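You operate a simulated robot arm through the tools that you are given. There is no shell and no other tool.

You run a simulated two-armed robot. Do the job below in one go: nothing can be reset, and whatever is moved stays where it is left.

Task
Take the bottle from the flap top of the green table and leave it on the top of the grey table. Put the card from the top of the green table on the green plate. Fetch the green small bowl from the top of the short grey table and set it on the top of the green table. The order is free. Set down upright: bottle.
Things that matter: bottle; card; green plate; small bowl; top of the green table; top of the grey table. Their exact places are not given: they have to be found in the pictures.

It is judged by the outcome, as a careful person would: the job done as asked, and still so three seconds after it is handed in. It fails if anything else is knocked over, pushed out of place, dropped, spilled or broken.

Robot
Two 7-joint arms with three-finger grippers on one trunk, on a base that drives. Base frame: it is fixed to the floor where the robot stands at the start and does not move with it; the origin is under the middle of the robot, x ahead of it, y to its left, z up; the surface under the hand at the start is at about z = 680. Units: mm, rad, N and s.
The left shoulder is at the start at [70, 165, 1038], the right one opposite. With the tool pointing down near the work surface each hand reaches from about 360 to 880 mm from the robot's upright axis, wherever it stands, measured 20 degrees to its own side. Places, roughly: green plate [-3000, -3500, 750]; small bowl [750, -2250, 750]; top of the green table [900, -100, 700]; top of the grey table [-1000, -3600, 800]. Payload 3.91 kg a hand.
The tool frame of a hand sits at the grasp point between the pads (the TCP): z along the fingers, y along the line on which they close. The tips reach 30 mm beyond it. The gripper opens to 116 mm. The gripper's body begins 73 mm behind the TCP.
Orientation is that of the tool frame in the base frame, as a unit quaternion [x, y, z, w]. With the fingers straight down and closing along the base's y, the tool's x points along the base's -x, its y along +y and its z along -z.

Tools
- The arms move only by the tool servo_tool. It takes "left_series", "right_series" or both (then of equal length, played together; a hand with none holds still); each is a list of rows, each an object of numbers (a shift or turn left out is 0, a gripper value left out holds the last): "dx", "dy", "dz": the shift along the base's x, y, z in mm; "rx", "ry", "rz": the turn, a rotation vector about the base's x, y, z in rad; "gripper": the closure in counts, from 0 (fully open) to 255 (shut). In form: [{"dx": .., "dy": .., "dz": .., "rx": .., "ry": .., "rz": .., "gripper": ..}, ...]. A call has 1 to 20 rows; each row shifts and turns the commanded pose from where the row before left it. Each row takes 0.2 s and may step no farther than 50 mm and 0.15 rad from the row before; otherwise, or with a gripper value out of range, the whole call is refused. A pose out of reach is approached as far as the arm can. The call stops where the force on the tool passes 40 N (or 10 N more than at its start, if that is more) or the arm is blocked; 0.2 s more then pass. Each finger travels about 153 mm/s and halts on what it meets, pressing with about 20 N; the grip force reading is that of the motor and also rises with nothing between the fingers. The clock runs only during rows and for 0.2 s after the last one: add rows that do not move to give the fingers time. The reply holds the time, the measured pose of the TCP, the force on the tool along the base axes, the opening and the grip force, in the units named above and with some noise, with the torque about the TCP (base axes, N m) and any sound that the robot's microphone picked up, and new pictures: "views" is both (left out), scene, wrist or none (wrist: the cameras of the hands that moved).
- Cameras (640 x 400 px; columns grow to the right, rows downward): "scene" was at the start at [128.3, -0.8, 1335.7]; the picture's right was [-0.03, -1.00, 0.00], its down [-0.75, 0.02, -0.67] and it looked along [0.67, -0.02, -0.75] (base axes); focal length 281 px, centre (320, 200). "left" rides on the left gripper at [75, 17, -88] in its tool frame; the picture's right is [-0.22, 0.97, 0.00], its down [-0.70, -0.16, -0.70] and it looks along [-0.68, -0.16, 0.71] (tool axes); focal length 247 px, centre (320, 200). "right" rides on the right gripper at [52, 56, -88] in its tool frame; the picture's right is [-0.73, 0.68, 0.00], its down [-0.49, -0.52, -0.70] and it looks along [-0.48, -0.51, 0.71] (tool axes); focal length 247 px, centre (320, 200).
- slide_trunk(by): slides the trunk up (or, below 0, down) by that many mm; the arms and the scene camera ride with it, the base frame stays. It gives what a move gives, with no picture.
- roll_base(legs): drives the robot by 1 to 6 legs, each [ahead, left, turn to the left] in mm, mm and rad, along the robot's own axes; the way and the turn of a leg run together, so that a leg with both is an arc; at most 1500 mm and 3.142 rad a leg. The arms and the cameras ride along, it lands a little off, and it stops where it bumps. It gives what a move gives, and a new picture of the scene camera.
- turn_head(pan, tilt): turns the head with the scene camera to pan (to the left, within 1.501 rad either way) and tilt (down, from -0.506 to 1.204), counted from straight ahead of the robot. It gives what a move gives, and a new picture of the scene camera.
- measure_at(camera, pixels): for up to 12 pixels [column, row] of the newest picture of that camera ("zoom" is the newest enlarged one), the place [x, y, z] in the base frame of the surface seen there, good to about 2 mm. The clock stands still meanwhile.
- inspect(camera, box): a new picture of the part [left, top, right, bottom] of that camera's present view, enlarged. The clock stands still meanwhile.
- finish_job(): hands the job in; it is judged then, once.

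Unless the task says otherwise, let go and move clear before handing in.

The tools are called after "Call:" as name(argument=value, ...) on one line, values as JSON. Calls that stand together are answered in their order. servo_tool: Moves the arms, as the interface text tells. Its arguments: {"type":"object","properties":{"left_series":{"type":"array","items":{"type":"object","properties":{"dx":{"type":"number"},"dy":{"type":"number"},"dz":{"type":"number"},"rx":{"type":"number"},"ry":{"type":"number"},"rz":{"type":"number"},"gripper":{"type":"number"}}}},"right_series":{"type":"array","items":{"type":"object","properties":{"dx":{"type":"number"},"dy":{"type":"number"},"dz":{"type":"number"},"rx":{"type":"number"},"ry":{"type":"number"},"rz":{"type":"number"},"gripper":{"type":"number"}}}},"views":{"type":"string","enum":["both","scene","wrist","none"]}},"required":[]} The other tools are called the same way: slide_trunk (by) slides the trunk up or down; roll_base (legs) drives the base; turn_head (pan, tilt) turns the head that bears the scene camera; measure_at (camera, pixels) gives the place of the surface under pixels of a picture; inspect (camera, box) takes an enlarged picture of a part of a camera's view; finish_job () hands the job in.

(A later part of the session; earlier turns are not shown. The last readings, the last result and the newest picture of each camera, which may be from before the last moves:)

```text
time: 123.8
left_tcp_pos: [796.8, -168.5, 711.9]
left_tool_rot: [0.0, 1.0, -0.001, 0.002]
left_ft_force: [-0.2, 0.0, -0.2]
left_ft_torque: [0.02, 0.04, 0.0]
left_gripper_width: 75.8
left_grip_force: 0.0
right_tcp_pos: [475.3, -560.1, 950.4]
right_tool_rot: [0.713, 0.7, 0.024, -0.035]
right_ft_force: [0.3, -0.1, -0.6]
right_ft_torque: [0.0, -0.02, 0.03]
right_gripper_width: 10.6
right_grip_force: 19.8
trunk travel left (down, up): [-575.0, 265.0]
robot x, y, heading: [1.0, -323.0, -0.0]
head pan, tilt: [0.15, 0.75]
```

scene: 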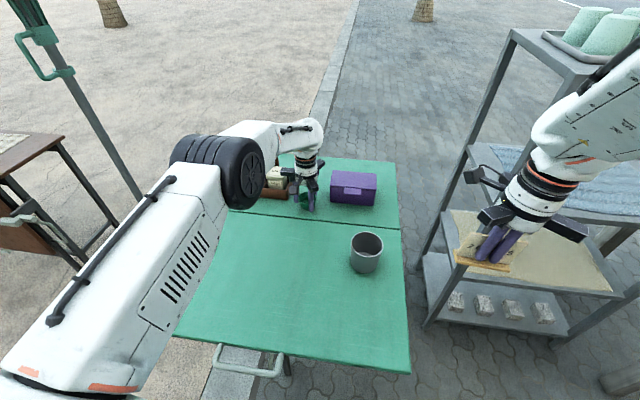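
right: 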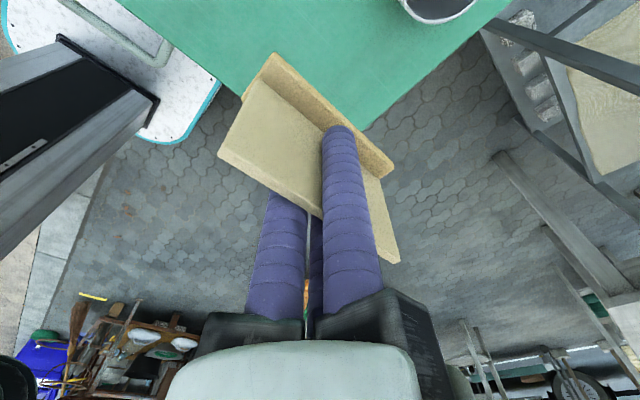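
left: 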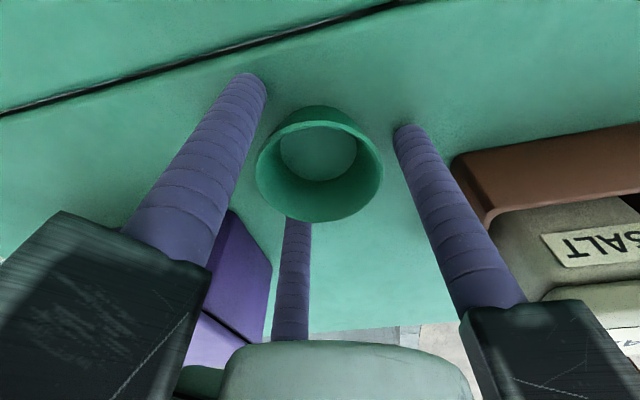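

The bowl stands free of all three fingers. I'll raise the left hand straight up and draw it back.

Call:
servo_tool(left_series=[{"dz": 15}, {"dz": 30}, {"dz": 40}, {"dz": 40}, {"dz": 40}, {"dz": 40}, {"dz": 33}, {"dx": -40, "dy": 3}, {"dx": -45, "dy": 3}, {"dx": -45, "dy": 3}, {"dx": -45, "dy": 3}, {"dx": -45, "dy": 3}, {"dx": -45, "dy": 0}, {"dx": -45, "dy": 0}, {}], views="scene")

Call:
inspect(camera="scene", box=[180, 130, 420, 290])

```text
time: 127.0
left_tcp_pos: [487.5, -153.1, 949.6]
left_tool_rot: [0.001, 1.0, 0.0, 0.0]
left_ft_force: [0.0, 0.4, -0.2]
left_ft_torque: [0.02, 0.07, 0.0]
left_gripper_width: 76.2
left_grip_force: 0.1
right_tcp_pos: [476.6, -560.3, 949.5]
right_tool_rot: [0.712, 0.701, 0.023, -0.036]
right_ft_force: [-0.3, -0.4, -0.2]
right_ft_torque: [0.0, 0.02, -0.01]
right_gripper_width: 10.6
right_grip_force: 19.8
trunk travel left (down, up): [-575.0, 265.0]
robot x, y, heading: [1.2, -321.7, -0.001]
head pan, tilt: [0.15, 0.75]
```

scene: 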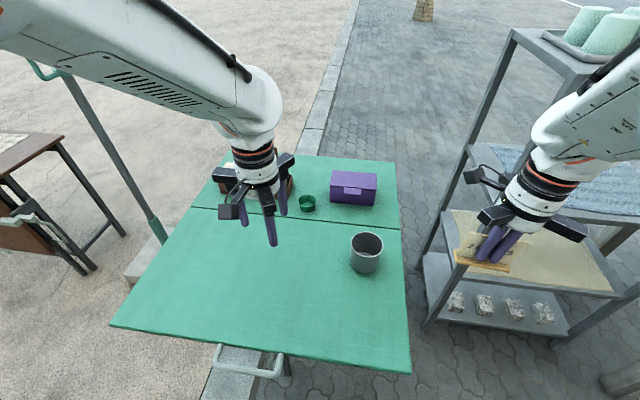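

```text
2.50 times, centred on (300, 210) of scene
```

zoom: 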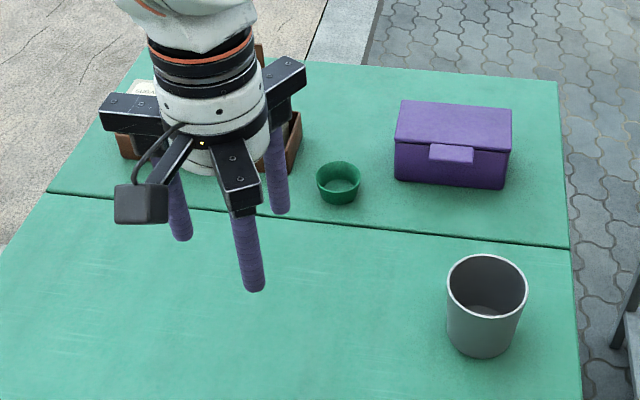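

The green bowl stands on the fixed part of the table top between caddy and box. Only the card remains; I'll close the empty left hand and turn the base right in place to look west-south-west towards the plate.

Call:
servo_tool(left_series=[{"gripper": 255}, {}, {}], views="none")

Call:
roll_base(legs=[[0, 0, -1.3], [0, 0, -1.3]])

Call:
turn_head(pan=0.0, tilt=0.3)

```text
time: 127.8
left_tcp_pos: [485.4, -152.1, 950.8]
left_tool_rot: [0.001, 1.0, -0.001, 0.001]
left_ft_force: [-0.5, -1.1, -0.7]
left_ft_torque: [0.01, -0.01, 0.0]
left_gripper_width: 9.3
left_grip_force: 19.4
right_tcp_pos: [474.1, -560.3, 951.6]
right_tool_rot: [0.712, 0.701, 0.024, -0.034]
right_ft_force: [-1.2, 0.8, -0.1]
right_ft_torque: [0.01, 0.0, 0.0]
right_gripper_width: 10.3
right_grip_force: 20.4
trunk travel left (down, up): [-575.0, 265.0]
robot x, y, heading: [-1.1, -320.1, -0.001]
head pan, tilt: [0.15, 0.75]
```

```text
time: 134.7
left_tcp_pos: [-327.3, -716.5, 949.6]
left_tool_rot: [0.964, 0.268, 0.0, 0.0]
left_ft_force: [-0.4, 0.1, -0.2]
left_ft_torque: [0.03, -0.02, 0.03]
left_gripper_width: 9.2
left_grip_force: 20.3
right_tcp_pos: [-529.4, -361.7, 950.2]
right_tool_rot: [0.866, -0.498, 0.039, 0.014]
right_ft_force: [0.6, 0.4, -0.8]
right_ft_torque: [-0.02, -0.01, -0.03]
right_gripper_width: 10.7
right_grip_force: 20.2
trunk travel left (down, up): [-575.0, 265.0]
robot x, y, heading: [0.4, -323.8, -2.6]
head pan, tilt: [0.15, 0.75]
```

scene: 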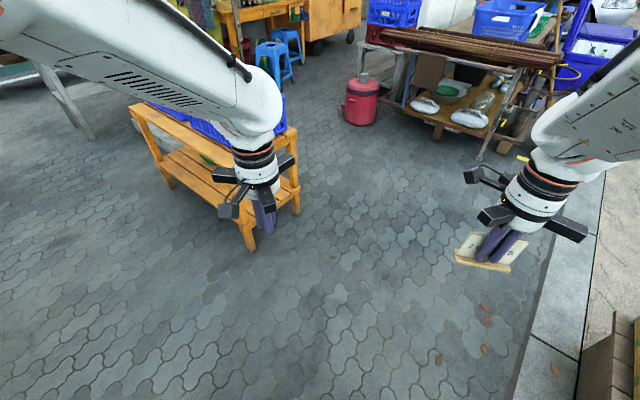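

```text
time: 135.6
left_tcp_pos: [-327.5, -716.5, 950.5]
left_tool_rot: [0.963, 0.268, 0.0, -0.001]
left_ft_force: [-0.4, 0.5, 0.0]
left_ft_torque: [-0.02, 0.0, 0.02]
left_gripper_width: 9.3
left_grip_force: 20.0
right_tcp_pos: [-529.4, -362.7, 950.0]
right_tool_rot: [0.865, -0.499, 0.042, 0.015]
right_ft_force: [-0.3, 0.2, -0.3]
right_ft_torque: [0.02, -0.02, -0.01]
right_gripper_width: 10.2
right_grip_force: 19.9
trunk travel left (down, up): [-575.0, 265.0]
robot x, y, heading: [1.8, -316.9, -2.598]
head pan, tilt: [0.0, 0.3]
```

scene: 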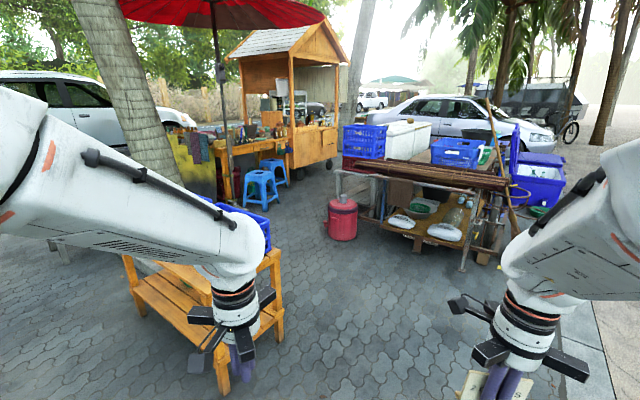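

The direction of the plate (about 0.27 rad left of centre) falls near column 242, on the orange stall counter with blue stools. I'll zoom there and measure.

Call:
inspect(camera="scene", box=[170, 90, 350, 210])

Call:
measure_at(camera="scene", pixels=[[250, 150], [270, 140], [225, 165], [300, 160], [262, 205], [275, 180], [345, 235], [200, 150], [320, 165], [240, 210], [380, 215], [265, 250]])

```text
3.33 times, centred on (260, 150) of scene
```

zoom: 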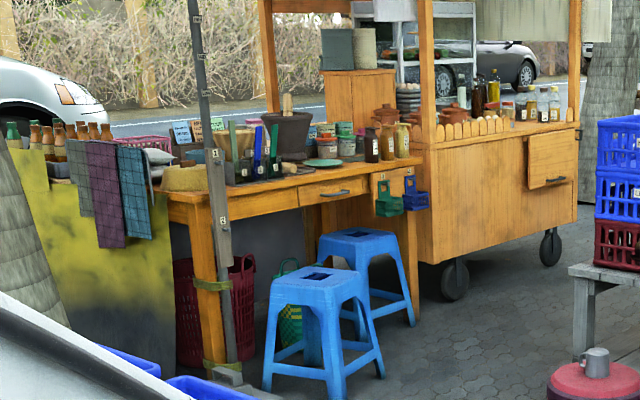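

```text
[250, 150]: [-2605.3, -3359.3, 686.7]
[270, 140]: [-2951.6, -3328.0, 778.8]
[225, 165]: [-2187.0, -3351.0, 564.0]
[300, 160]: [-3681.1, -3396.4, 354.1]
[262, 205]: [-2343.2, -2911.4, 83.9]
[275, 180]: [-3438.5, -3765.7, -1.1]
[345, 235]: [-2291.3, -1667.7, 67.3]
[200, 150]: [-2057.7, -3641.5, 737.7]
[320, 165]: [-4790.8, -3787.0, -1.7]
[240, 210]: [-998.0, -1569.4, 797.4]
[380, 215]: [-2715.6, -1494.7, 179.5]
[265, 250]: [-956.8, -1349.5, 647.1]
```

A green plate shows on the orange counter at zoom (322,162), i.e. scene (261,139). I'll measure it together with the stools, jug and trolley that bound the way there.

Call:
measure_at(camera="zoom", pixels=[[322, 162], [345, 165], [300, 163], [300, 185], [320, 287], [362, 240], [412, 318], [268, 385], [381, 372], [430, 260], [455, 285], [238, 190]])

Call:
measure_at(camera="scene", pixels=[[332, 235], [356, 235], [365, 230], [398, 212], [460, 265], [343, 180], [375, 180], [500, 185], [345, 200], [130, 290], [60, 260], [410, 300]])

```text
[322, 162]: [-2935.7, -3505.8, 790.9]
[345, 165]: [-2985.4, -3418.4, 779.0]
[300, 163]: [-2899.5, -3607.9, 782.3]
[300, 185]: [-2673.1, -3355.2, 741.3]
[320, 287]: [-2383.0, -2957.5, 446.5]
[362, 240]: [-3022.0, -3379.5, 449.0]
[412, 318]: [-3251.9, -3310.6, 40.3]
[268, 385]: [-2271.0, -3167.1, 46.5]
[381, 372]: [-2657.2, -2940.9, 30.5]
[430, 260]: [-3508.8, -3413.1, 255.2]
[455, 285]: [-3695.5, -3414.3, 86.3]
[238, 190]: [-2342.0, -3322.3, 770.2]
```

```text
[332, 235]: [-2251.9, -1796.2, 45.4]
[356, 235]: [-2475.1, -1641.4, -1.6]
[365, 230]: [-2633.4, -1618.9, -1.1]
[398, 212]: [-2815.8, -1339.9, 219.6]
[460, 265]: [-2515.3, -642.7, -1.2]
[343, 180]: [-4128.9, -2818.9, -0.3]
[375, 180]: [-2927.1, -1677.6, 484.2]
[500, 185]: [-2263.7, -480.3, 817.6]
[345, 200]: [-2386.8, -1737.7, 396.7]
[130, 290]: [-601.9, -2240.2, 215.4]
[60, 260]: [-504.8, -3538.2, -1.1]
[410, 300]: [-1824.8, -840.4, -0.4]
```

The green plate is at about (-2936,-3506,791) on the orange counter; stools stand near (-2450,-3030) and (-3060,-3320), the jug near (-2300,-1720), and the trolley lies beyond x≈-2260. I'll drive first to about (-1500,-900), clear of bench and trolley.

Call:
roll_base(legs=[[800, -140, 0], [784, -136, 0], [0, 0, 0.6]])

Call:
turn_head(pan=-0.2, tilt=0.4)

```text
time: 145.5
left_tcp_pos: [-1548.1, -1407.9, 949.8]
left_tool_rot: [0.841, 0.54, -0.001, -0.001]
left_ft_force: [0.5, 0.4, -0.1]
left_ft_torque: [0.01, -0.02, 0.01]
left_gripper_width: 9.2
left_grip_force: 20.2
right_tcp_pos: [-1915.3, -1228.3, 950.2]
right_tool_rot: [0.974, -0.221, 0.044, 0.002]
right_ft_force: [-0.2, 0.2, -0.2]
right_ft_torque: [0.01, 0.01, -0.01]
right_gripper_width: 10.5
right_grip_force: 19.7
trunk travel left (down, up): [-575.0, 265.0]
robot x, y, heading: [-1498.3, -893.5, -2.0]
head pan, tilt: [0.0, 0.3]
```

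scene: 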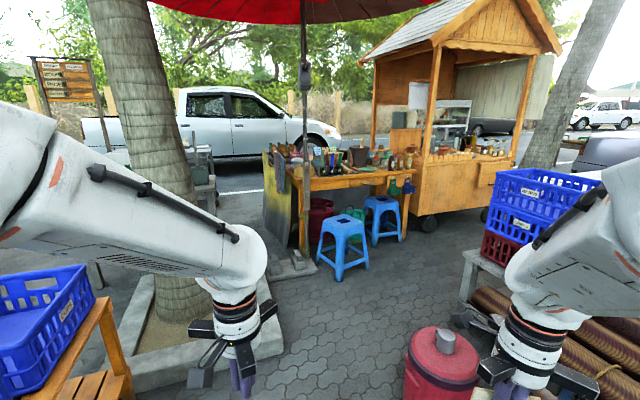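

```text
time: 146.2
left_tcp_pos: [-1549.1, -1407.8, 950.1]
left_tool_rot: [0.842, 0.54, -0.001, -0.001]
left_ft_force: [-0.7, 1.2, 0.0]
left_ft_torque: [0.0, 0.02, 0.03]
left_gripper_width: 9.3
left_grip_force: 19.8
right_tcp_pos: [-1915.5, -1229.0, 949.0]
right_tool_rot: [0.974, -0.222, 0.045, 0.0]
right_ft_force: [0.6, 0.3, -0.4]
right_ft_torque: [0.02, 0.02, -0.03]
right_gripper_width: 10.8
right_grip_force: 20.4
trunk travel left (down, up): [-575.0, 265.0]
robot x, y, heading: [-1502.7, -892.3, -2.002]
head pan, tilt: [-0.201, 0.4]
```

scene: 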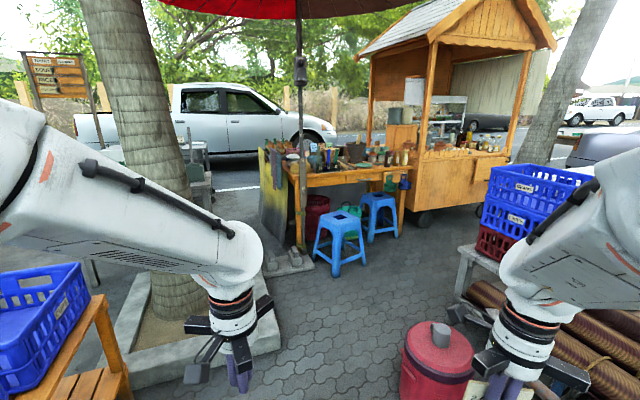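

I'm at (-1500,-893) facing the stall; the lane ahead lies between the planter (left) and the red jug (right). I'll measure these edges.

Call:
measure_at(camera="scene", pixels=[[405, 375], [440, 335], [278, 335], [230, 355], [318, 266], [337, 277], [367, 264], [374, 242], [401, 236], [463, 296], [425, 222], [285, 270]])

Call:
inspect(camera="scene", box=[240, 120, 480, 290])

```text
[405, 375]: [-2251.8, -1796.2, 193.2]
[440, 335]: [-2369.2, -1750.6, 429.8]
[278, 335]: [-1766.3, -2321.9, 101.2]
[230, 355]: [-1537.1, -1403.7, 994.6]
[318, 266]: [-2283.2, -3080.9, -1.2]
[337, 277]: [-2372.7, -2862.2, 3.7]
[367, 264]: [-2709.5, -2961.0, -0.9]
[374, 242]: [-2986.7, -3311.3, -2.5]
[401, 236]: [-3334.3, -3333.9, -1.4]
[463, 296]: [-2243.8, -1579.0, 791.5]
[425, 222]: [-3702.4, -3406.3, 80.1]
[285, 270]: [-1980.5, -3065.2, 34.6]
```

```text
2.35 times, centred on (360, 205) of scene
```

zoom: 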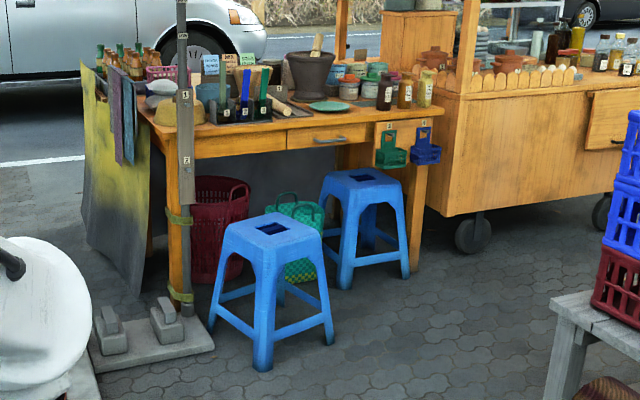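

The gap between the jug (centre ≈(-2390,-1750), radius ≈145) and the planter's corner (-1766,-2322) is about 700 mm, enough for the 500 mm base if it goes through square. I'll line up at about (-1552,-1569) with heading -2.31 and check.

Call:
roll_base(legs=[[0, 0, -0.31], [535, 417, 0]])

Call:
turn_head(pan=0.0, tilt=0.75)

```text
time: 151.0
left_tcp_pos: [-1753.0, -2047.4, 949.7]
left_tool_rot: [0.914, 0.405, -0.001, 0.0]
left_ft_force: [-0.1, -0.5, 0.7]
left_ft_torque: [0.01, 0.0, 0.0]
left_gripper_width: 9.0
left_grip_force: 19.9
right_tcp_pos: [-2049.6, -1766.3, 949.2]
right_tool_rot: [0.929, -0.368, 0.045, 0.01]
right_ft_force: [-0.1, -0.4, -0.1]
right_ft_torque: [-0.01, 0.04, 0.01]
right_gripper_width: 10.7
right_grip_force: 19.6
trunk travel left (down, up): [-575.0, 265.0]
robot x, y, heading: [-1552.1, -1576.7, -2.306]
head pan, tilt: [-0.201, 0.4]
```

scene: 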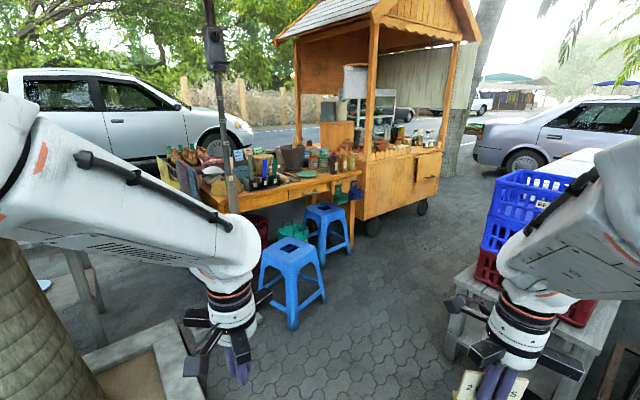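

```text
time: 151.8
left_tcp_pos: [-1753.5, -2046.6, 949.3]
left_tool_rot: [0.914, 0.405, -0.001, 0.0]
left_ft_force: [-0.3, 0.0, -0.2]
left_ft_torque: [0.01, 0.01, -0.05]
left_gripper_width: 9.1
left_grip_force: 20.0
right_tcp_pos: [-2048.7, -1766.1, 951.1]
right_tool_rot: [0.929, -0.367, 0.044, 0.009]
right_ft_force: [0.0, 0.2, 0.4]
right_ft_torque: [0.0, -0.02, -0.02]
right_gripper_width: 10.2
right_grip_force: 20.3
trunk travel left (down, up): [-575.0, 265.0]
robot x, y, heading: [-1550.5, -1574.2, -2.311]
head pan, tilt: [0.0, 0.75]
```

scene: 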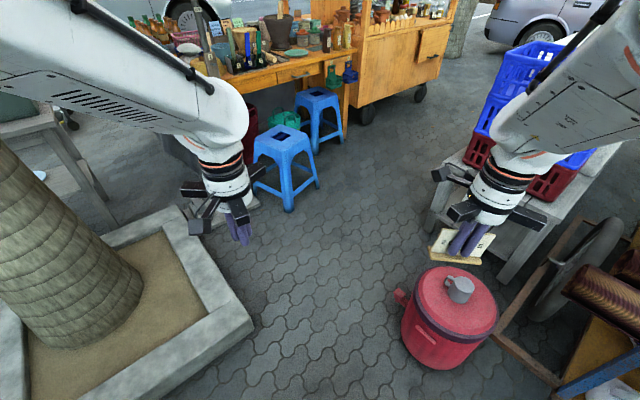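

The gap is clearly visible: planter corner at (252,328), jug at (448,320) with a spout at (401,297). I'll measure these to steer through the middle.

Call:
measure_at(camera="scene", pixels=[[252, 328], [252, 345], [180, 212], [400, 297], [405, 340], [430, 365], [460, 285], [440, 225], [495, 275], [290, 210], [318, 185], [520, 160]])

```text
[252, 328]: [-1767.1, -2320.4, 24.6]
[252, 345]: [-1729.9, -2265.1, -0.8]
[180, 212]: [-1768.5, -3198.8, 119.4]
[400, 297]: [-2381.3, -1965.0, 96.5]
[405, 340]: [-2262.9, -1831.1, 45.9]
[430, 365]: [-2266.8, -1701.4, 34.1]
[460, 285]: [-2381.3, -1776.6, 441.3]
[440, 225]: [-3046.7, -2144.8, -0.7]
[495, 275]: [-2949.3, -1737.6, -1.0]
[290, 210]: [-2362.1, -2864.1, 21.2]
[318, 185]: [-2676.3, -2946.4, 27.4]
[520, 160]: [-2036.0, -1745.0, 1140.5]
```

By these readings the gap runs from -265 to +421 mm across my line and I'm at its middle (+79). Driving straight ahead 1100 mm.

Call:
roll_base(legs=[[600, 0, 0], [500, 0, 0]])

```text
time: 157.8
left_tcp_pos: [-2494.9, -2862.1, 949.3]
left_tool_rot: [0.915, 0.404, -0.001, -0.001]
left_ft_force: [0.6, 0.2, -0.3]
left_ft_torque: [0.02, 0.01, -0.04]
left_gripper_width: 9.3
left_grip_force: 20.4
right_tcp_pos: [-2790.8, -2578.1, 949.4]
right_tool_rot: [0.928, -0.369, 0.045, 0.01]
right_ft_force: [0.7, -0.1, -0.1]
right_ft_torque: [0.05, -0.02, -0.03]
right_gripper_width: 10.5
right_grip_force: 19.3
trunk travel left (down, up): [-575.0, 265.0]
robot x, y, heading: [-2298.2, -2391.1, -2.308]
head pan, tilt: [0.0, 0.75]
```

scene: 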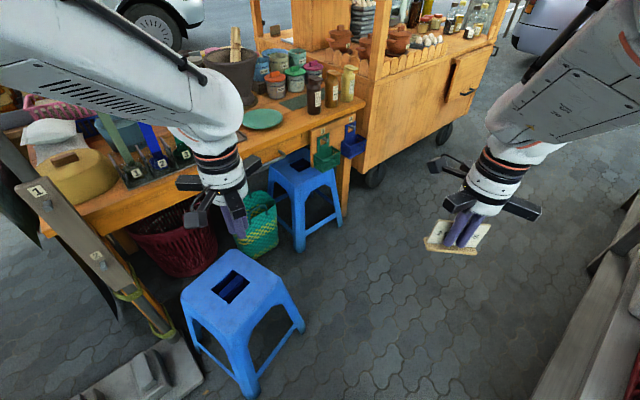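

I'm through the gap at (-2298,-2391). The green plate is seen at (264,118) near the counter's front edge; I'll measure it, the counter, the stools and the cart.

Call:
measure_at(camera="scene", pixels=[[264, 118], [244, 120], [284, 117], [264, 127], [262, 108], [245, 160], [330, 120], [300, 250], [340, 222], [305, 325], [250, 395], [375, 185]])

Call:
inspect(camera="scene", box=[190, 40, 400, 190])

```text
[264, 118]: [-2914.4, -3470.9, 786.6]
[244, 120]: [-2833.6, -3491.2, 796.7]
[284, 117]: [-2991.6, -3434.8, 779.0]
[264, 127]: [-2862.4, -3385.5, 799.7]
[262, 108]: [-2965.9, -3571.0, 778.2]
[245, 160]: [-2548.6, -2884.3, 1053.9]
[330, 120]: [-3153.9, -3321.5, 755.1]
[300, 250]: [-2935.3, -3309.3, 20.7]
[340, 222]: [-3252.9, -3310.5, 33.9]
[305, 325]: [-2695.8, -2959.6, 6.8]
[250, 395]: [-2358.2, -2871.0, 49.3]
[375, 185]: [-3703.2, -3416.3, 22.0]
```

```text
2.67 times, centred on (295, 115) of scene
```

zoom: 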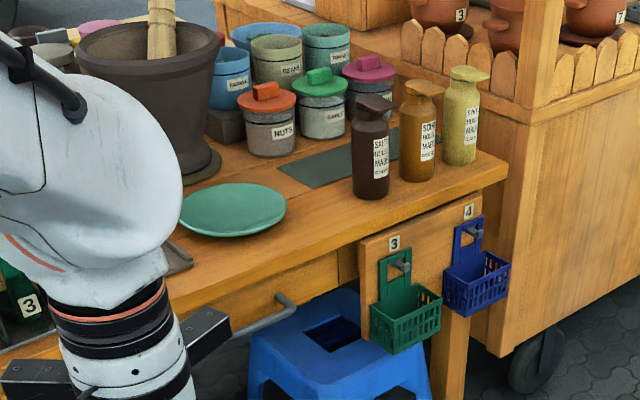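

The green plate lies on the counter, at zoom (233,210), with the mortar behind left and bottles to the right. I'll measure its rim and the nearby things.

Call:
measure_at(camera="zoom", pixels=[[182, 212], [285, 208], [233, 186], [230, 235], [233, 208], [205, 165], [150, 250], [300, 240], [370, 190], [180, 262], [270, 150], [330, 170]])

```text
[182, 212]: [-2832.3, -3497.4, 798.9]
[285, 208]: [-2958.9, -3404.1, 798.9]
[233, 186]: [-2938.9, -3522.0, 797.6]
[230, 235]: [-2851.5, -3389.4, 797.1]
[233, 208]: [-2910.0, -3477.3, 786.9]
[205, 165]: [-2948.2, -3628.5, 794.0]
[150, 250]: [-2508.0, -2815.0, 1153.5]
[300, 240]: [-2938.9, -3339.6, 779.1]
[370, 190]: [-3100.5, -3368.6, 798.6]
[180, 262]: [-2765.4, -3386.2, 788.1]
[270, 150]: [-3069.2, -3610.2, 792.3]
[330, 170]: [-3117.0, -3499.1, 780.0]
```

The plate's rim is centred at about (-2895,-3453), radius ≈79, with its inner floor at z≈787. I'll check the leaning post at left before turning, since the left hand will sweep that way.

Call:
measure_at(camera="scene", pixels=[[35, 185], [90, 255], [140, 318], [60, 220], [30, 300], [150, 370], [620, 230], [600, 330]])

```text
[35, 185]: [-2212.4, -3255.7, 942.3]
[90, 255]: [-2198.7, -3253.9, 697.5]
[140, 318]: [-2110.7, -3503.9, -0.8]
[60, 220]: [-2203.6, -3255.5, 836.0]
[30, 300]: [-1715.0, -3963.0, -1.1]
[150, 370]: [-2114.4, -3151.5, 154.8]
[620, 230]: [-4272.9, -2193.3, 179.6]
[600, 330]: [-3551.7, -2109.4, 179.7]
```

The post stands at (-2205,-3255), out of the sweep. I'll turn left 0.9 rad here, then strafe right in two legs towards (-3060,-2680), clear of the first stool.

Call:
roll_base(legs=[[0, 0, 0.9], [6, -510, 0], [155, -289, 0], [0, 0, 0.158]])

Call:
turn_head(pan=0.0, tilt=0.65)

```text
time: 165.6
left_tcp_pos: [-2748.1, -3085.3, 950.0]
left_tool_rot: [0.586, 0.81, -0.002, 0.0]
left_ft_force: [0.4, 0.5, -1.1]
left_ft_torque: [0.02, -0.04, 0.0]
left_gripper_width: 9.3
left_grip_force: 19.9
right_tcp_pos: [-3137.8, -3203.8, 950.8]
right_tool_rot: [0.987, 0.152, 0.043, -0.014]
right_ft_force: [-0.4, -0.2, -0.2]
right_ft_torque: [-0.02, 0.01, -0.03]
right_gripper_width: 10.7
right_grip_force: 19.8
trunk travel left (down, up): [-575.0, 265.0]
robot x, y, heading: [-3063.2, -2680.4, -1.251]
head pan, tilt: [0.0, 0.75]
```

scene: 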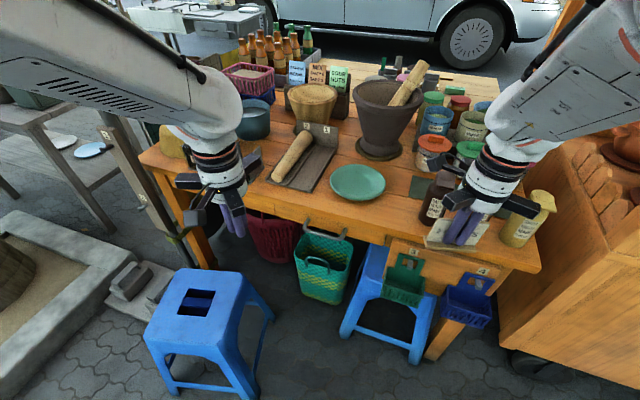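

```text
time: 166.2
left_tcp_pos: [-2749.7, -3086.0, 951.1]
left_tool_rot: [0.585, 0.811, -0.001, 0.0]
left_ft_force: [0.0, 0.7, 0.2]
left_ft_torque: [0.01, 0.0, 0.02]
left_gripper_width: 9.2
left_grip_force: 20.2
right_tcp_pos: [-3138.9, -3203.9, 948.8]
right_tool_rot: [0.988, 0.15, 0.043, -0.016]
right_ft_force: [-0.2, -0.5, 0.8]
right_ft_torque: [-0.02, 0.02, -0.02]
right_gripper_width: 10.6
right_grip_force: 20.3
trunk travel left (down, up): [-575.0, 265.0]
robot x, y, heading: [-3061.6, -2681.8, -1.253]
head pan, tilt: [0.0, 0.649]
```

scene: 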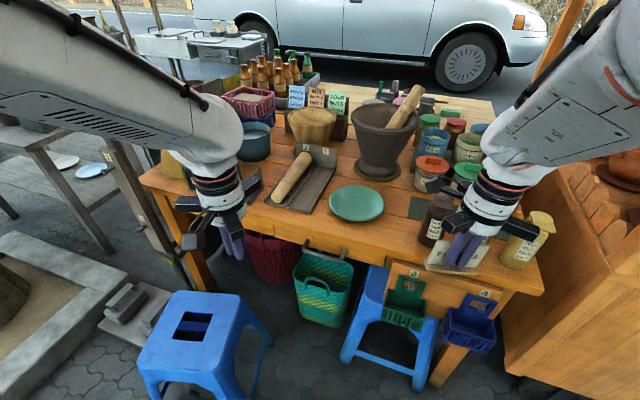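

The plate is at (356,203), with a rolling pin tray to its left, a mortar behind and bottles to its right. I'll measure the heights of these and re-measure the plate.

Call:
measure_at(camera="scene", pixels=[[442, 196], [540, 220], [435, 160], [467, 170], [388, 110], [412, 92], [305, 160], [280, 200], [325, 150], [356, 203], [380, 178], [420, 210]])

Call:
inspect(camera="scene", box=[290, 150, 470, 260])

```text
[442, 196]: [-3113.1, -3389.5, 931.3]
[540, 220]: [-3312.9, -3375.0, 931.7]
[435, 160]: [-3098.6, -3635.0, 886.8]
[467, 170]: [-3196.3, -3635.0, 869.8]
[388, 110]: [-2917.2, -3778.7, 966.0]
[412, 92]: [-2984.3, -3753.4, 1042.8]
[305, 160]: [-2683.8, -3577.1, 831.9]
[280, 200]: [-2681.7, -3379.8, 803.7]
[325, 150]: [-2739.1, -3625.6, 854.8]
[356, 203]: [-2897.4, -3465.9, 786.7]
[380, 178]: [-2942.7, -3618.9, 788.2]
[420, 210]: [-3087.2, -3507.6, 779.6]
```

```text
3.56 times, centred on (380, 205) of scene
```

zoom: 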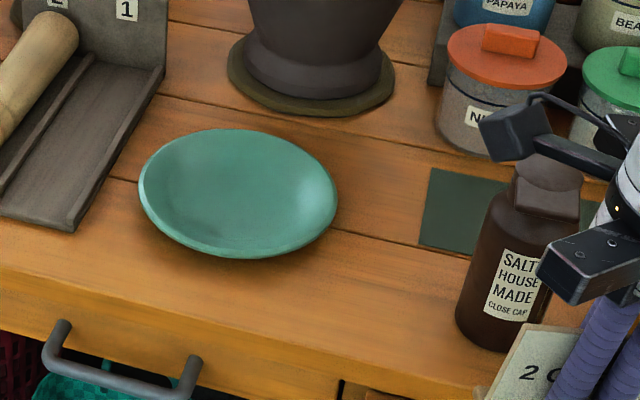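

Call:
measure_at(camera="zoom", pixels=[[143, 190], [335, 200], [238, 131], [238, 256], [238, 195], [200, 195], [280, 195], [238, 165], [238, 225], [170, 190], [310, 200], [238, 240]])

```text
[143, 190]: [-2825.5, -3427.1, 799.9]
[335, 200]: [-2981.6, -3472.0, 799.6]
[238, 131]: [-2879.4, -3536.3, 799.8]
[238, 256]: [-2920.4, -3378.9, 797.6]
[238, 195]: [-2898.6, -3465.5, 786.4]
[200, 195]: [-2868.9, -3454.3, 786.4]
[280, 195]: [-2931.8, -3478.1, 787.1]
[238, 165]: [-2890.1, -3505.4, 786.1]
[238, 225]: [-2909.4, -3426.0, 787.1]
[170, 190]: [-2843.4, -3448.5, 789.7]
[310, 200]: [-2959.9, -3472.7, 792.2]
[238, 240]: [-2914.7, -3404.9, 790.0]
```

The plate's centre is (-2901,-3456), with a flat floor at z≈786.5 out to about 50 mm radius, just right for the card's foot. I'll move the empty left hand out of the way and raise the right hand while squaring its small tilt.

Call:
servo_tool(left_series=[{"dx": 38, "dy": 20}, {"dx": 38, "dy": 20}, {"dx": 38, "dy": 20}, {"dx": 38, "dy": 20}, {"dx": 38, "dy": 20}, {}], right_series=[{"dz": 15}, {"dz": 15}, {"dz": 15}, {"dz": 15, "rx": -0.0445, "ry": 0.0802}, {}, {}], views="both")

```text
time: 167.6
left_tcp_pos: [-2554.2, -2984.0, 949.0]
left_tool_rot: [0.585, 0.811, 0.001, 0.001]
left_ft_force: [0.4, 0.2, -1.3]
left_ft_torque: [-0.08, 0.08, -0.06]
left_gripper_width: 9.4
left_grip_force: 19.9
right_tcp_pos: [-3142.2, -3227.5, 1000.6]
right_tool_rot: [0.989, 0.147, 0.025, -0.007]
right_ft_force: [-0.1, 0.5, -0.7]
right_ft_torque: [0.02, 0.02, -0.02]
right_gripper_width: 10.5
right_grip_force: 19.9
right hand out of reach, approached as far as the arm can: row 3, 4
trunk travel left (down, up): [-575.0, 265.0]
robot x, y, heading: [-3064.3, -2676.9, -1.25]
head pan, tilt: [0.0, 0.649]
```

scene: 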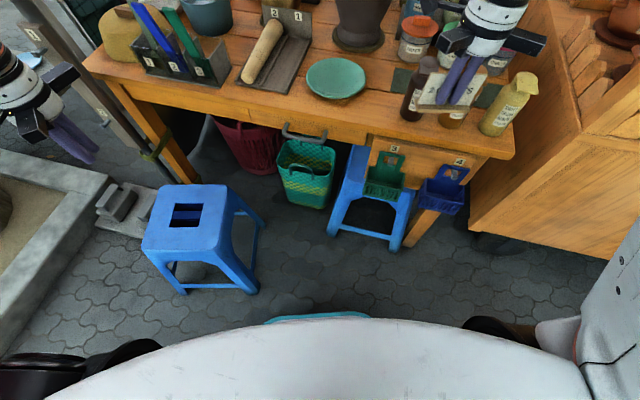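
right: 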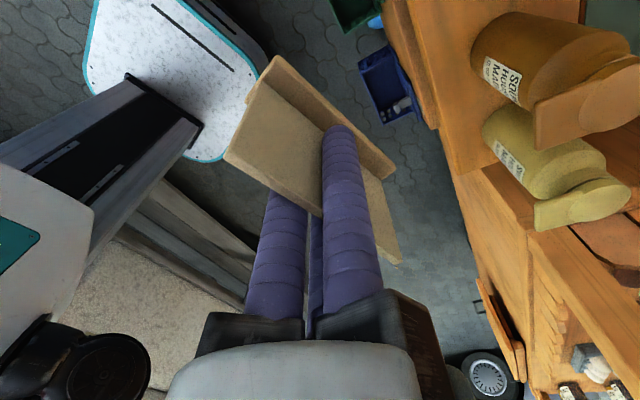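
left: 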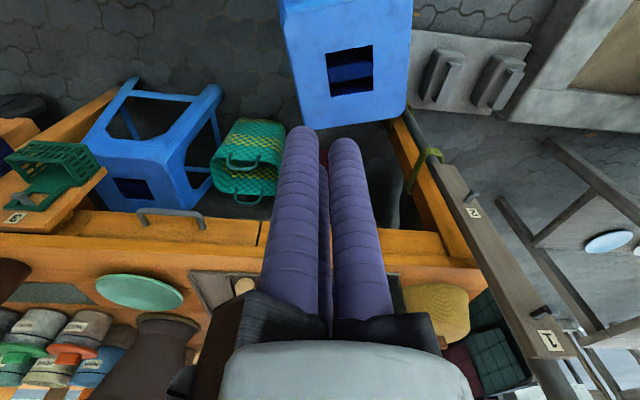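

The right hand hit a reach limit at z≈1000, and the scene picture now shows a much steeper view than before though the tilt reading is unchanged. I'll take a fresh scene picture to see what is going on.

Call:
inspect(camera="scene", box=[0, 0, 640, 400])

Call:
measure_at(camera="scene", pixels=[[336, 78], [320, 350], [320, 390], [500, 370], [190, 215], [600, 300]])

```text
1.00 times, centred on (320, 200) of scene (not enlarged: the box is as wide or as high as the picture)
```

zoom: 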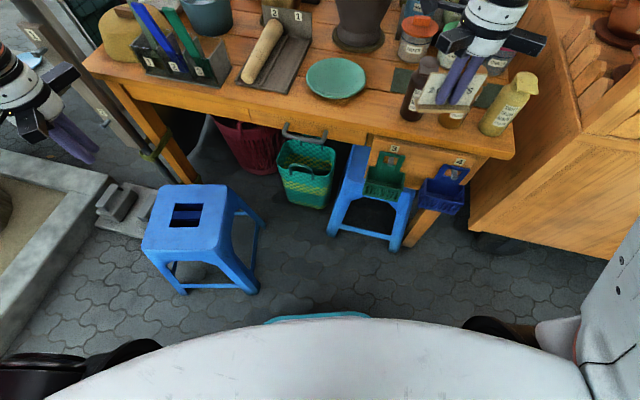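

```text
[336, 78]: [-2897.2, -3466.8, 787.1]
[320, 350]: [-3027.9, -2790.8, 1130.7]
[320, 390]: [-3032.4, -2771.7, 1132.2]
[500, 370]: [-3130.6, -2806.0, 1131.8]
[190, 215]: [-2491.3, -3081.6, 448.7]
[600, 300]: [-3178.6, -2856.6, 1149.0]
```

Measurements stay consistent (plate still at (-2897,-3467,787)), so only the head's angle seems changed. I'll command the head again to compare.

Call:
turn_head(pan=0.0, tilt=0.6)

```text
time: 168.2
left_tcp_pos: [-2556.7, -2984.2, 951.9]
left_tool_rot: [0.586, 0.81, 0.004, 0.004]
left_ft_force: [-0.5, 1.1, 0.2]
left_ft_torque: [0.0, -0.01, 0.01]
left_gripper_width: 9.6
left_grip_force: 19.4
right_tcp_pos: [-3141.7, -3227.9, 1000.1]
right_tool_rot: [0.989, 0.146, 0.026, -0.007]
right_ft_force: [0.0, 0.0, 0.4]
right_ft_torque: [-0.01, 0.03, 0.01]
right_gripper_width: 10.6
right_grip_force: 20.2
trunk travel left (down, up): [-575.0, 265.0]
robot x, y, heading: [-3063.2, -2674.9, -1.25]
head pan, tilt: [0.0, 0.6]
```

scene: 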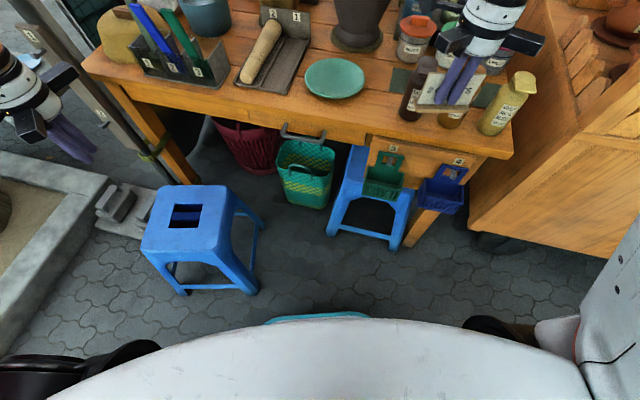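

The picture didn't follow the tilt change. I'll try a larger head move to see whether the camera responds at all.

Call:
turn_head(pan=0.2, tilt=0.2)

```text
time: 169.1
left_tcp_pos: [-2557.0, -2984.4, 952.1]
left_tool_rot: [0.586, 0.81, 0.004, 0.004]
left_ft_force: [0.5, 0.2, 0.1]
left_ft_torque: [-0.02, -0.02, 0.01]
left_gripper_width: 9.4
left_grip_force: 19.6
right_tcp_pos: [-3143.7, -3227.9, 999.3]
right_tool_rot: [0.989, 0.147, 0.025, -0.006]
right_ft_force: [-0.9, 0.2, -0.6]
right_ft_torque: [-0.03, 0.0, 0.03]
right_gripper_width: 10.6
right_grip_force: 20.0
trunk travel left (down, up): [-575.0, 265.0]
robot x, y, heading: [-3059.1, -2679.0, -1.252]
head pan, tilt: [0.201, 0.201]
```

scene: 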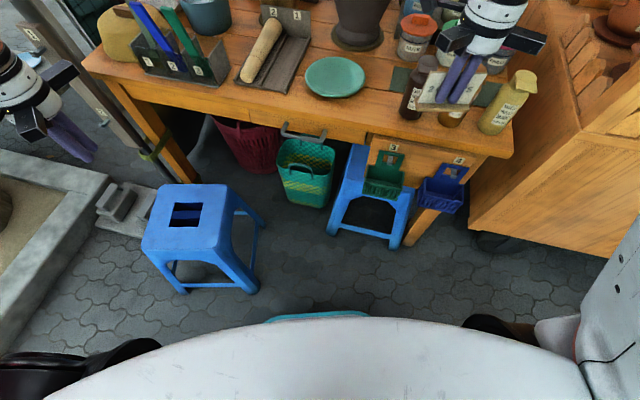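

The scene camera no longer follows the head commands (it hangs at a steeper, fixed tilt), but it still sees the plate at (336,78) and its measurements hold. I'll go on with it, moving the right hand sideways in front of the counter towards the plate.

Call:
servo_tool(right_series=[{"dx": 25}, {"dx": 30}, {"dx": 30}, {"dx": 30}, {"dx": 30}, {"dx": 30}, {"dx": 30}, {"dx": 30}, {}, {}], views="both")

```text
time: 171.3
left_tcp_pos: [-2557.8, -2985.0, 950.3]
left_tool_rot: [0.585, 0.811, -0.001, 0.001]
left_ft_force: [0.0, 0.0, -0.2]
left_ft_torque: [-0.02, 0.02, -0.03]
left_gripper_width: 9.2
left_grip_force: 19.9
right_tcp_pos: [-2908.5, -3230.6, 1018.0]
right_tool_rot: [0.989, 0.146, 0.022, 0.003]
right_ft_force: [0.4, 0.3, 0.5]
right_ft_torque: [0.0, 0.02, -0.01]
right_gripper_width: 10.5
right_grip_force: 20.0
trunk travel left (down, up): [-575.0, 265.0]
robot x, y, heading: [-3063.2, -2678.4, -1.248]
head pan, tilt: [0.201, 0.201]
```

scene: 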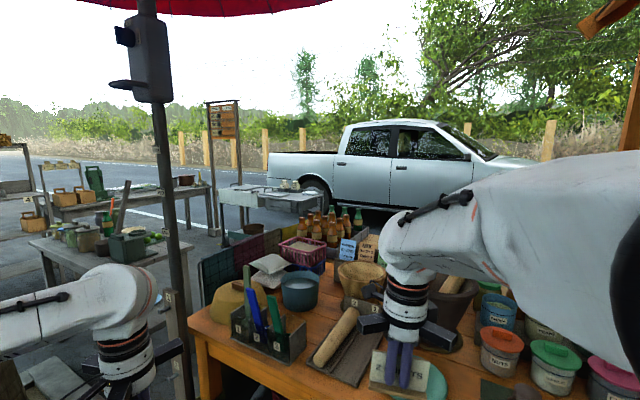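
right: 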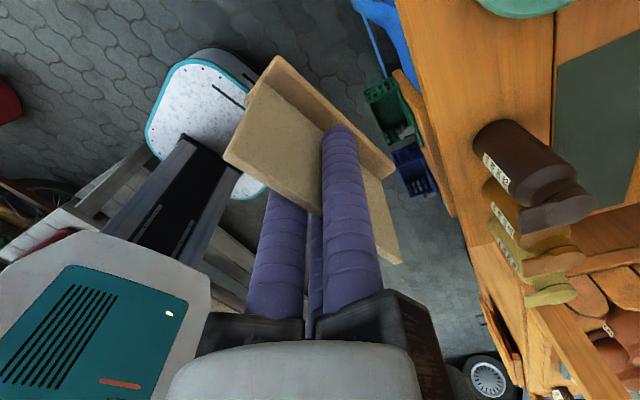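

The head moves again: the right elbow had been resting against it, and it is free now. I'll turn the head back down and bring the card forward over the plate.

Call:
turn_head(pan=0.1, tilt=0.65)

Call:
servo_tool(right_series=[{"dy": -25}, {"dy": -25}, {"dy": -25}, {"dy": -25}, {}], views="both")

```text
time: 172.2
left_tcp_pos: [-2557.1, -2984.2, 949.7]
left_tool_rot: [0.585, 0.811, -0.001, 0.001]
left_ft_force: [1.1, 0.4, -0.3]
left_ft_torque: [-0.02, 0.02, 0.0]
left_gripper_width: 9.3
left_grip_force: 20.2
right_tcp_pos: [-2911.2, -3231.5, 1015.3]
right_tool_rot: [0.989, 0.144, 0.022, 0.001]
right_ft_force: [0.7, 0.3, 0.0]
right_ft_torque: [0.0, 0.01, -0.01]
right_gripper_width: 10.7
right_grip_force: 20.3
trunk travel left (down, up): [-575.0, 265.0]
robot x, y, heading: [-3066.1, -2673.6, -1.253]
head pan, tilt: [0.099, 0.649]
```

scene: 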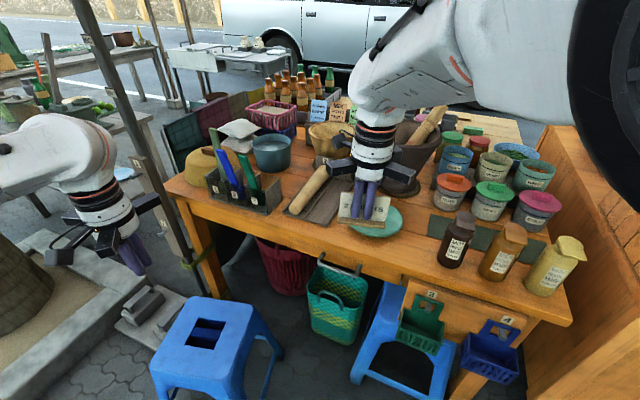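

```text
time: 173.4
left_tcp_pos: [-2557.8, -2983.3, 950.9]
left_tool_rot: [0.585, 0.811, -0.001, 0.0]
left_ft_force: [0.2, 0.4, -0.4]
left_ft_torque: [-0.03, -0.02, 0.0]
left_gripper_width: 9.2
left_grip_force: 20.2
right_tcp_pos: [-2906.4, -3326.7, 1001.5]
right_tool_rot: [0.989, 0.15, -0.001, 0.0]
right_ft_force: [-0.7, -0.1, -0.6]
right_ft_torque: [-0.04, -0.05, 0.03]
right_gripper_width: 10.5
right_grip_force: 20.4
trunk travel left (down, up): [-575.0, 265.0]
robot x, y, heading: [-3061.0, -2677.6, -1.254]
head pan, tilt: [0.099, 0.649]
```

scene: 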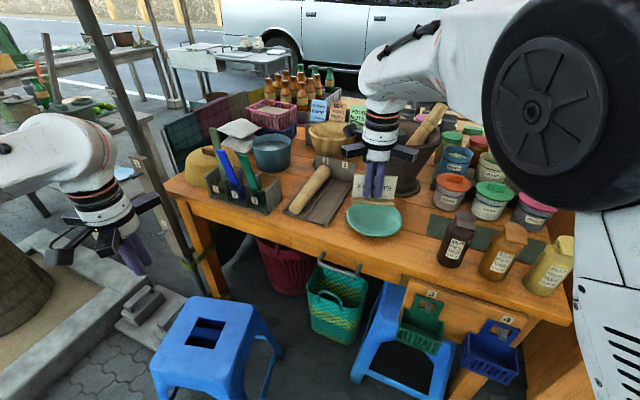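
right: 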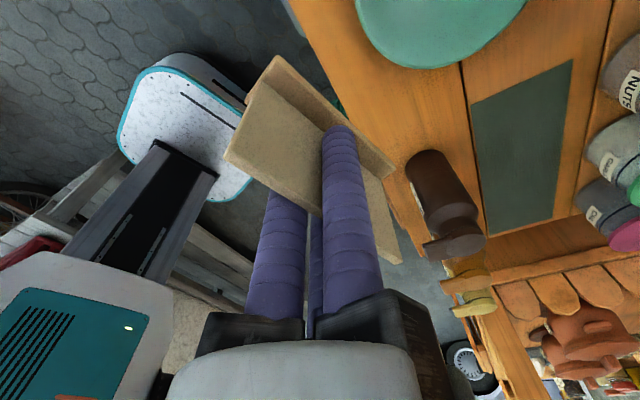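

The right hand is square and at full reach again, at (-2906,-3327,1001). I'll move on over the plate's centre at this height.

Call:
servo_tool(right_series=[{"dx": 1, "dy": -25}, {"dx": 1, "dy": -25}, {"dx": 1, "dy": -25}, {"dx": 1, "dy": -25}, {"dy": -26}, {}], views="both")

```text
time: 174.8
left_tcp_pos: [-2557.0, -2983.8, 950.0]
left_tool_rot: [0.586, 0.811, -0.002, -0.001]
left_ft_force: [-0.2, 0.7, 0.4]
left_ft_torque: [-0.02, 0.02, -0.02]
left_gripper_width: 9.2
left_grip_force: 20.2
right_tcp_pos: [-2903.0, -3451.3, 1001.2]
right_tool_rot: [0.988, 0.152, 0.0, 0.002]
right_ft_force: [-0.8, -0.3, -0.6]
right_ft_torque: [-0.01, 0.03, 0.0]
right_gripper_width: 10.2
right_grip_force: 20.0
trunk travel left (down, up): [-575.0, 265.0]
robot x, y, heading: [-3062.2, -2677.7, -1.25]
head pan, tilt: [0.099, 0.649]
```

scene: 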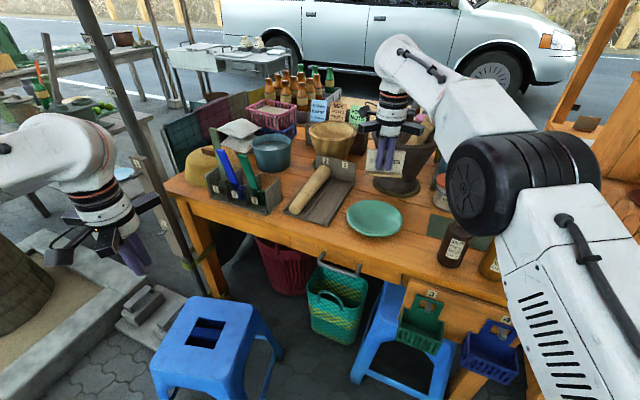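
right: 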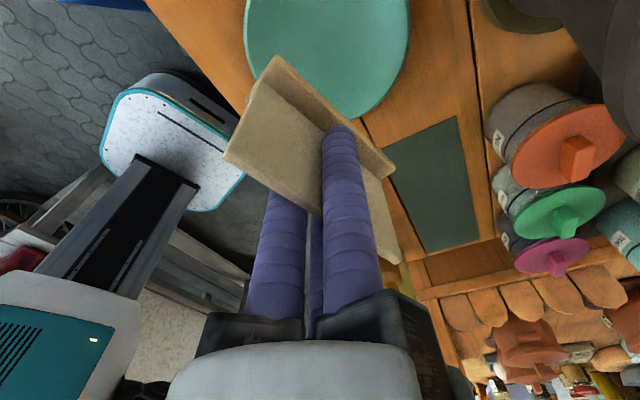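

The card is above the plate (TCP -2903,-3451,1001). I'll re-measure the plate and check the elbow's height above the bottles before lowering.

Call:
measure_at(camera="scene", pixels=[[348, 217], [402, 217], [373, 202], [377, 234], [375, 217], [468, 228], [520, 210], [560, 280], [455, 235]])

```text
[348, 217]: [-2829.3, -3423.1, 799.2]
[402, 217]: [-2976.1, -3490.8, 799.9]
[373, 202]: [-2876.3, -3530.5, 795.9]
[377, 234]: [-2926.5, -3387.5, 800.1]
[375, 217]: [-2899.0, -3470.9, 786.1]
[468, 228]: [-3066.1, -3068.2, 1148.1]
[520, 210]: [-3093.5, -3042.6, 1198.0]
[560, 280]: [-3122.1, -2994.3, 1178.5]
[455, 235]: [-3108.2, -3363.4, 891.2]
```

The plate's centre is (-2902,-3458) and the elbow is well above z 1100 and short of the bottles. I'll lower the card to about 13 mm above the plate.

Call:
servo_tool(right_series=[{"dy": -3, "dz": -30}, {"dz": -30}, {"dz": -30}, {"dz": -30}, {"dz": -20}, {"dz": -14}, {}], views="both")

Call:
inspect(camera="scene", box=[310, 130, 450, 250])

```text
time: 176.4
left_tcp_pos: [-2556.9, -2984.7, 950.8]
left_tool_rot: [0.585, 0.811, -0.001, 0.0]
left_ft_force: [-0.2, 0.1, 0.2]
left_ft_torque: [0.0, -0.02, -0.01]
left_gripper_width: 9.2
left_grip_force: 19.9
right_tcp_pos: [-2902.5, -3454.7, 846.8]
right_tool_rot: [0.988, 0.151, 0.001, 0.002]
right_ft_force: [-0.2, -1.8, 1.0]
right_ft_torque: [-0.03, 0.04, 0.0]
right_gripper_width: 10.5
right_grip_force: 20.5
trunk travel left (down, up): [-575.0, 265.0]
robot x, y, heading: [-3065.7, -2679.2, -1.249]
head pan, tilt: [0.099, 0.649]
```

scene: 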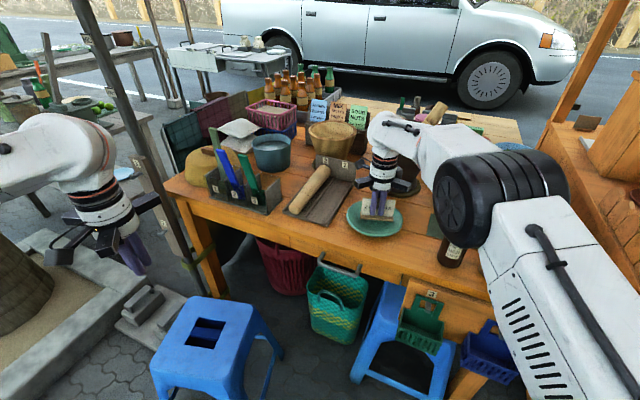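
right: 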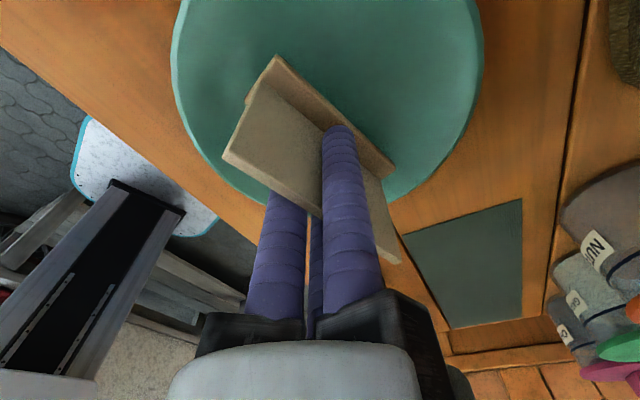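

```text
3.33 times, centred on (380, 190) of scene
```

zoom: 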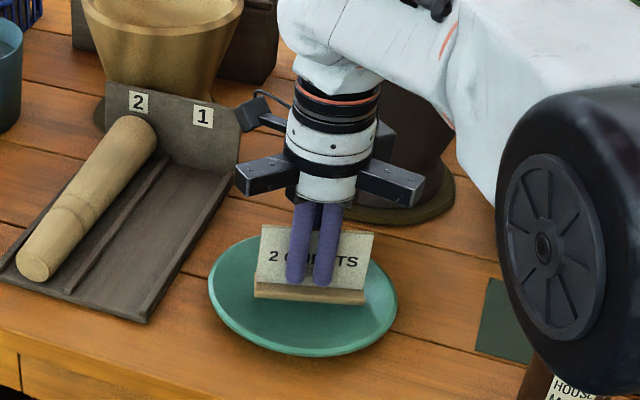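

The card's foot hovers over the plate's middle. I'll check the elbow against the dark bottle once more and measure the foot's height.

Call:
measure_at(camera="scene", pixels=[[470, 240], [440, 210], [500, 230], [452, 250], [378, 217], [368, 219], [390, 219]])

Call:
servo_tool(right_series=[{"dz": -4}, {"dz": -4}, {}], views="none")

```text
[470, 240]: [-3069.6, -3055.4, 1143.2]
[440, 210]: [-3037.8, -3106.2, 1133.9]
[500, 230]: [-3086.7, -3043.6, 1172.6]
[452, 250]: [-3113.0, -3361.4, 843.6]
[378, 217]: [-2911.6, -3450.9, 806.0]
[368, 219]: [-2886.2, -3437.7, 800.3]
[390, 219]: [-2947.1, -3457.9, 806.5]
```

```text
time: 177.2
left_tcp_pos: [-2557.1, -2983.6, 950.9]
left_tool_rot: [0.585, 0.811, -0.002, 0.001]
left_ft_force: [0.4, 0.5, 0.1]
left_ft_torque: [0.0, -0.01, 0.0]
left_gripper_width: 9.0
left_grip_force: 20.3
right_tcp_pos: [-2903.2, -3456.2, 841.3]
right_tool_rot: [0.988, 0.151, 0.0, 0.004]
right_ft_force: [0.9, -4.2, 18.8]
right_ft_torque: [-0.06, -0.02, -0.02]
right_gripper_width: 10.7
right_grip_force: 19.8
trunk travel left (down, up): [-575.0, 265.0]
robot x, y, heading: [-3065.0, -2680.2, -1.246]
head pan, tilt: [0.099, 0.649]
```

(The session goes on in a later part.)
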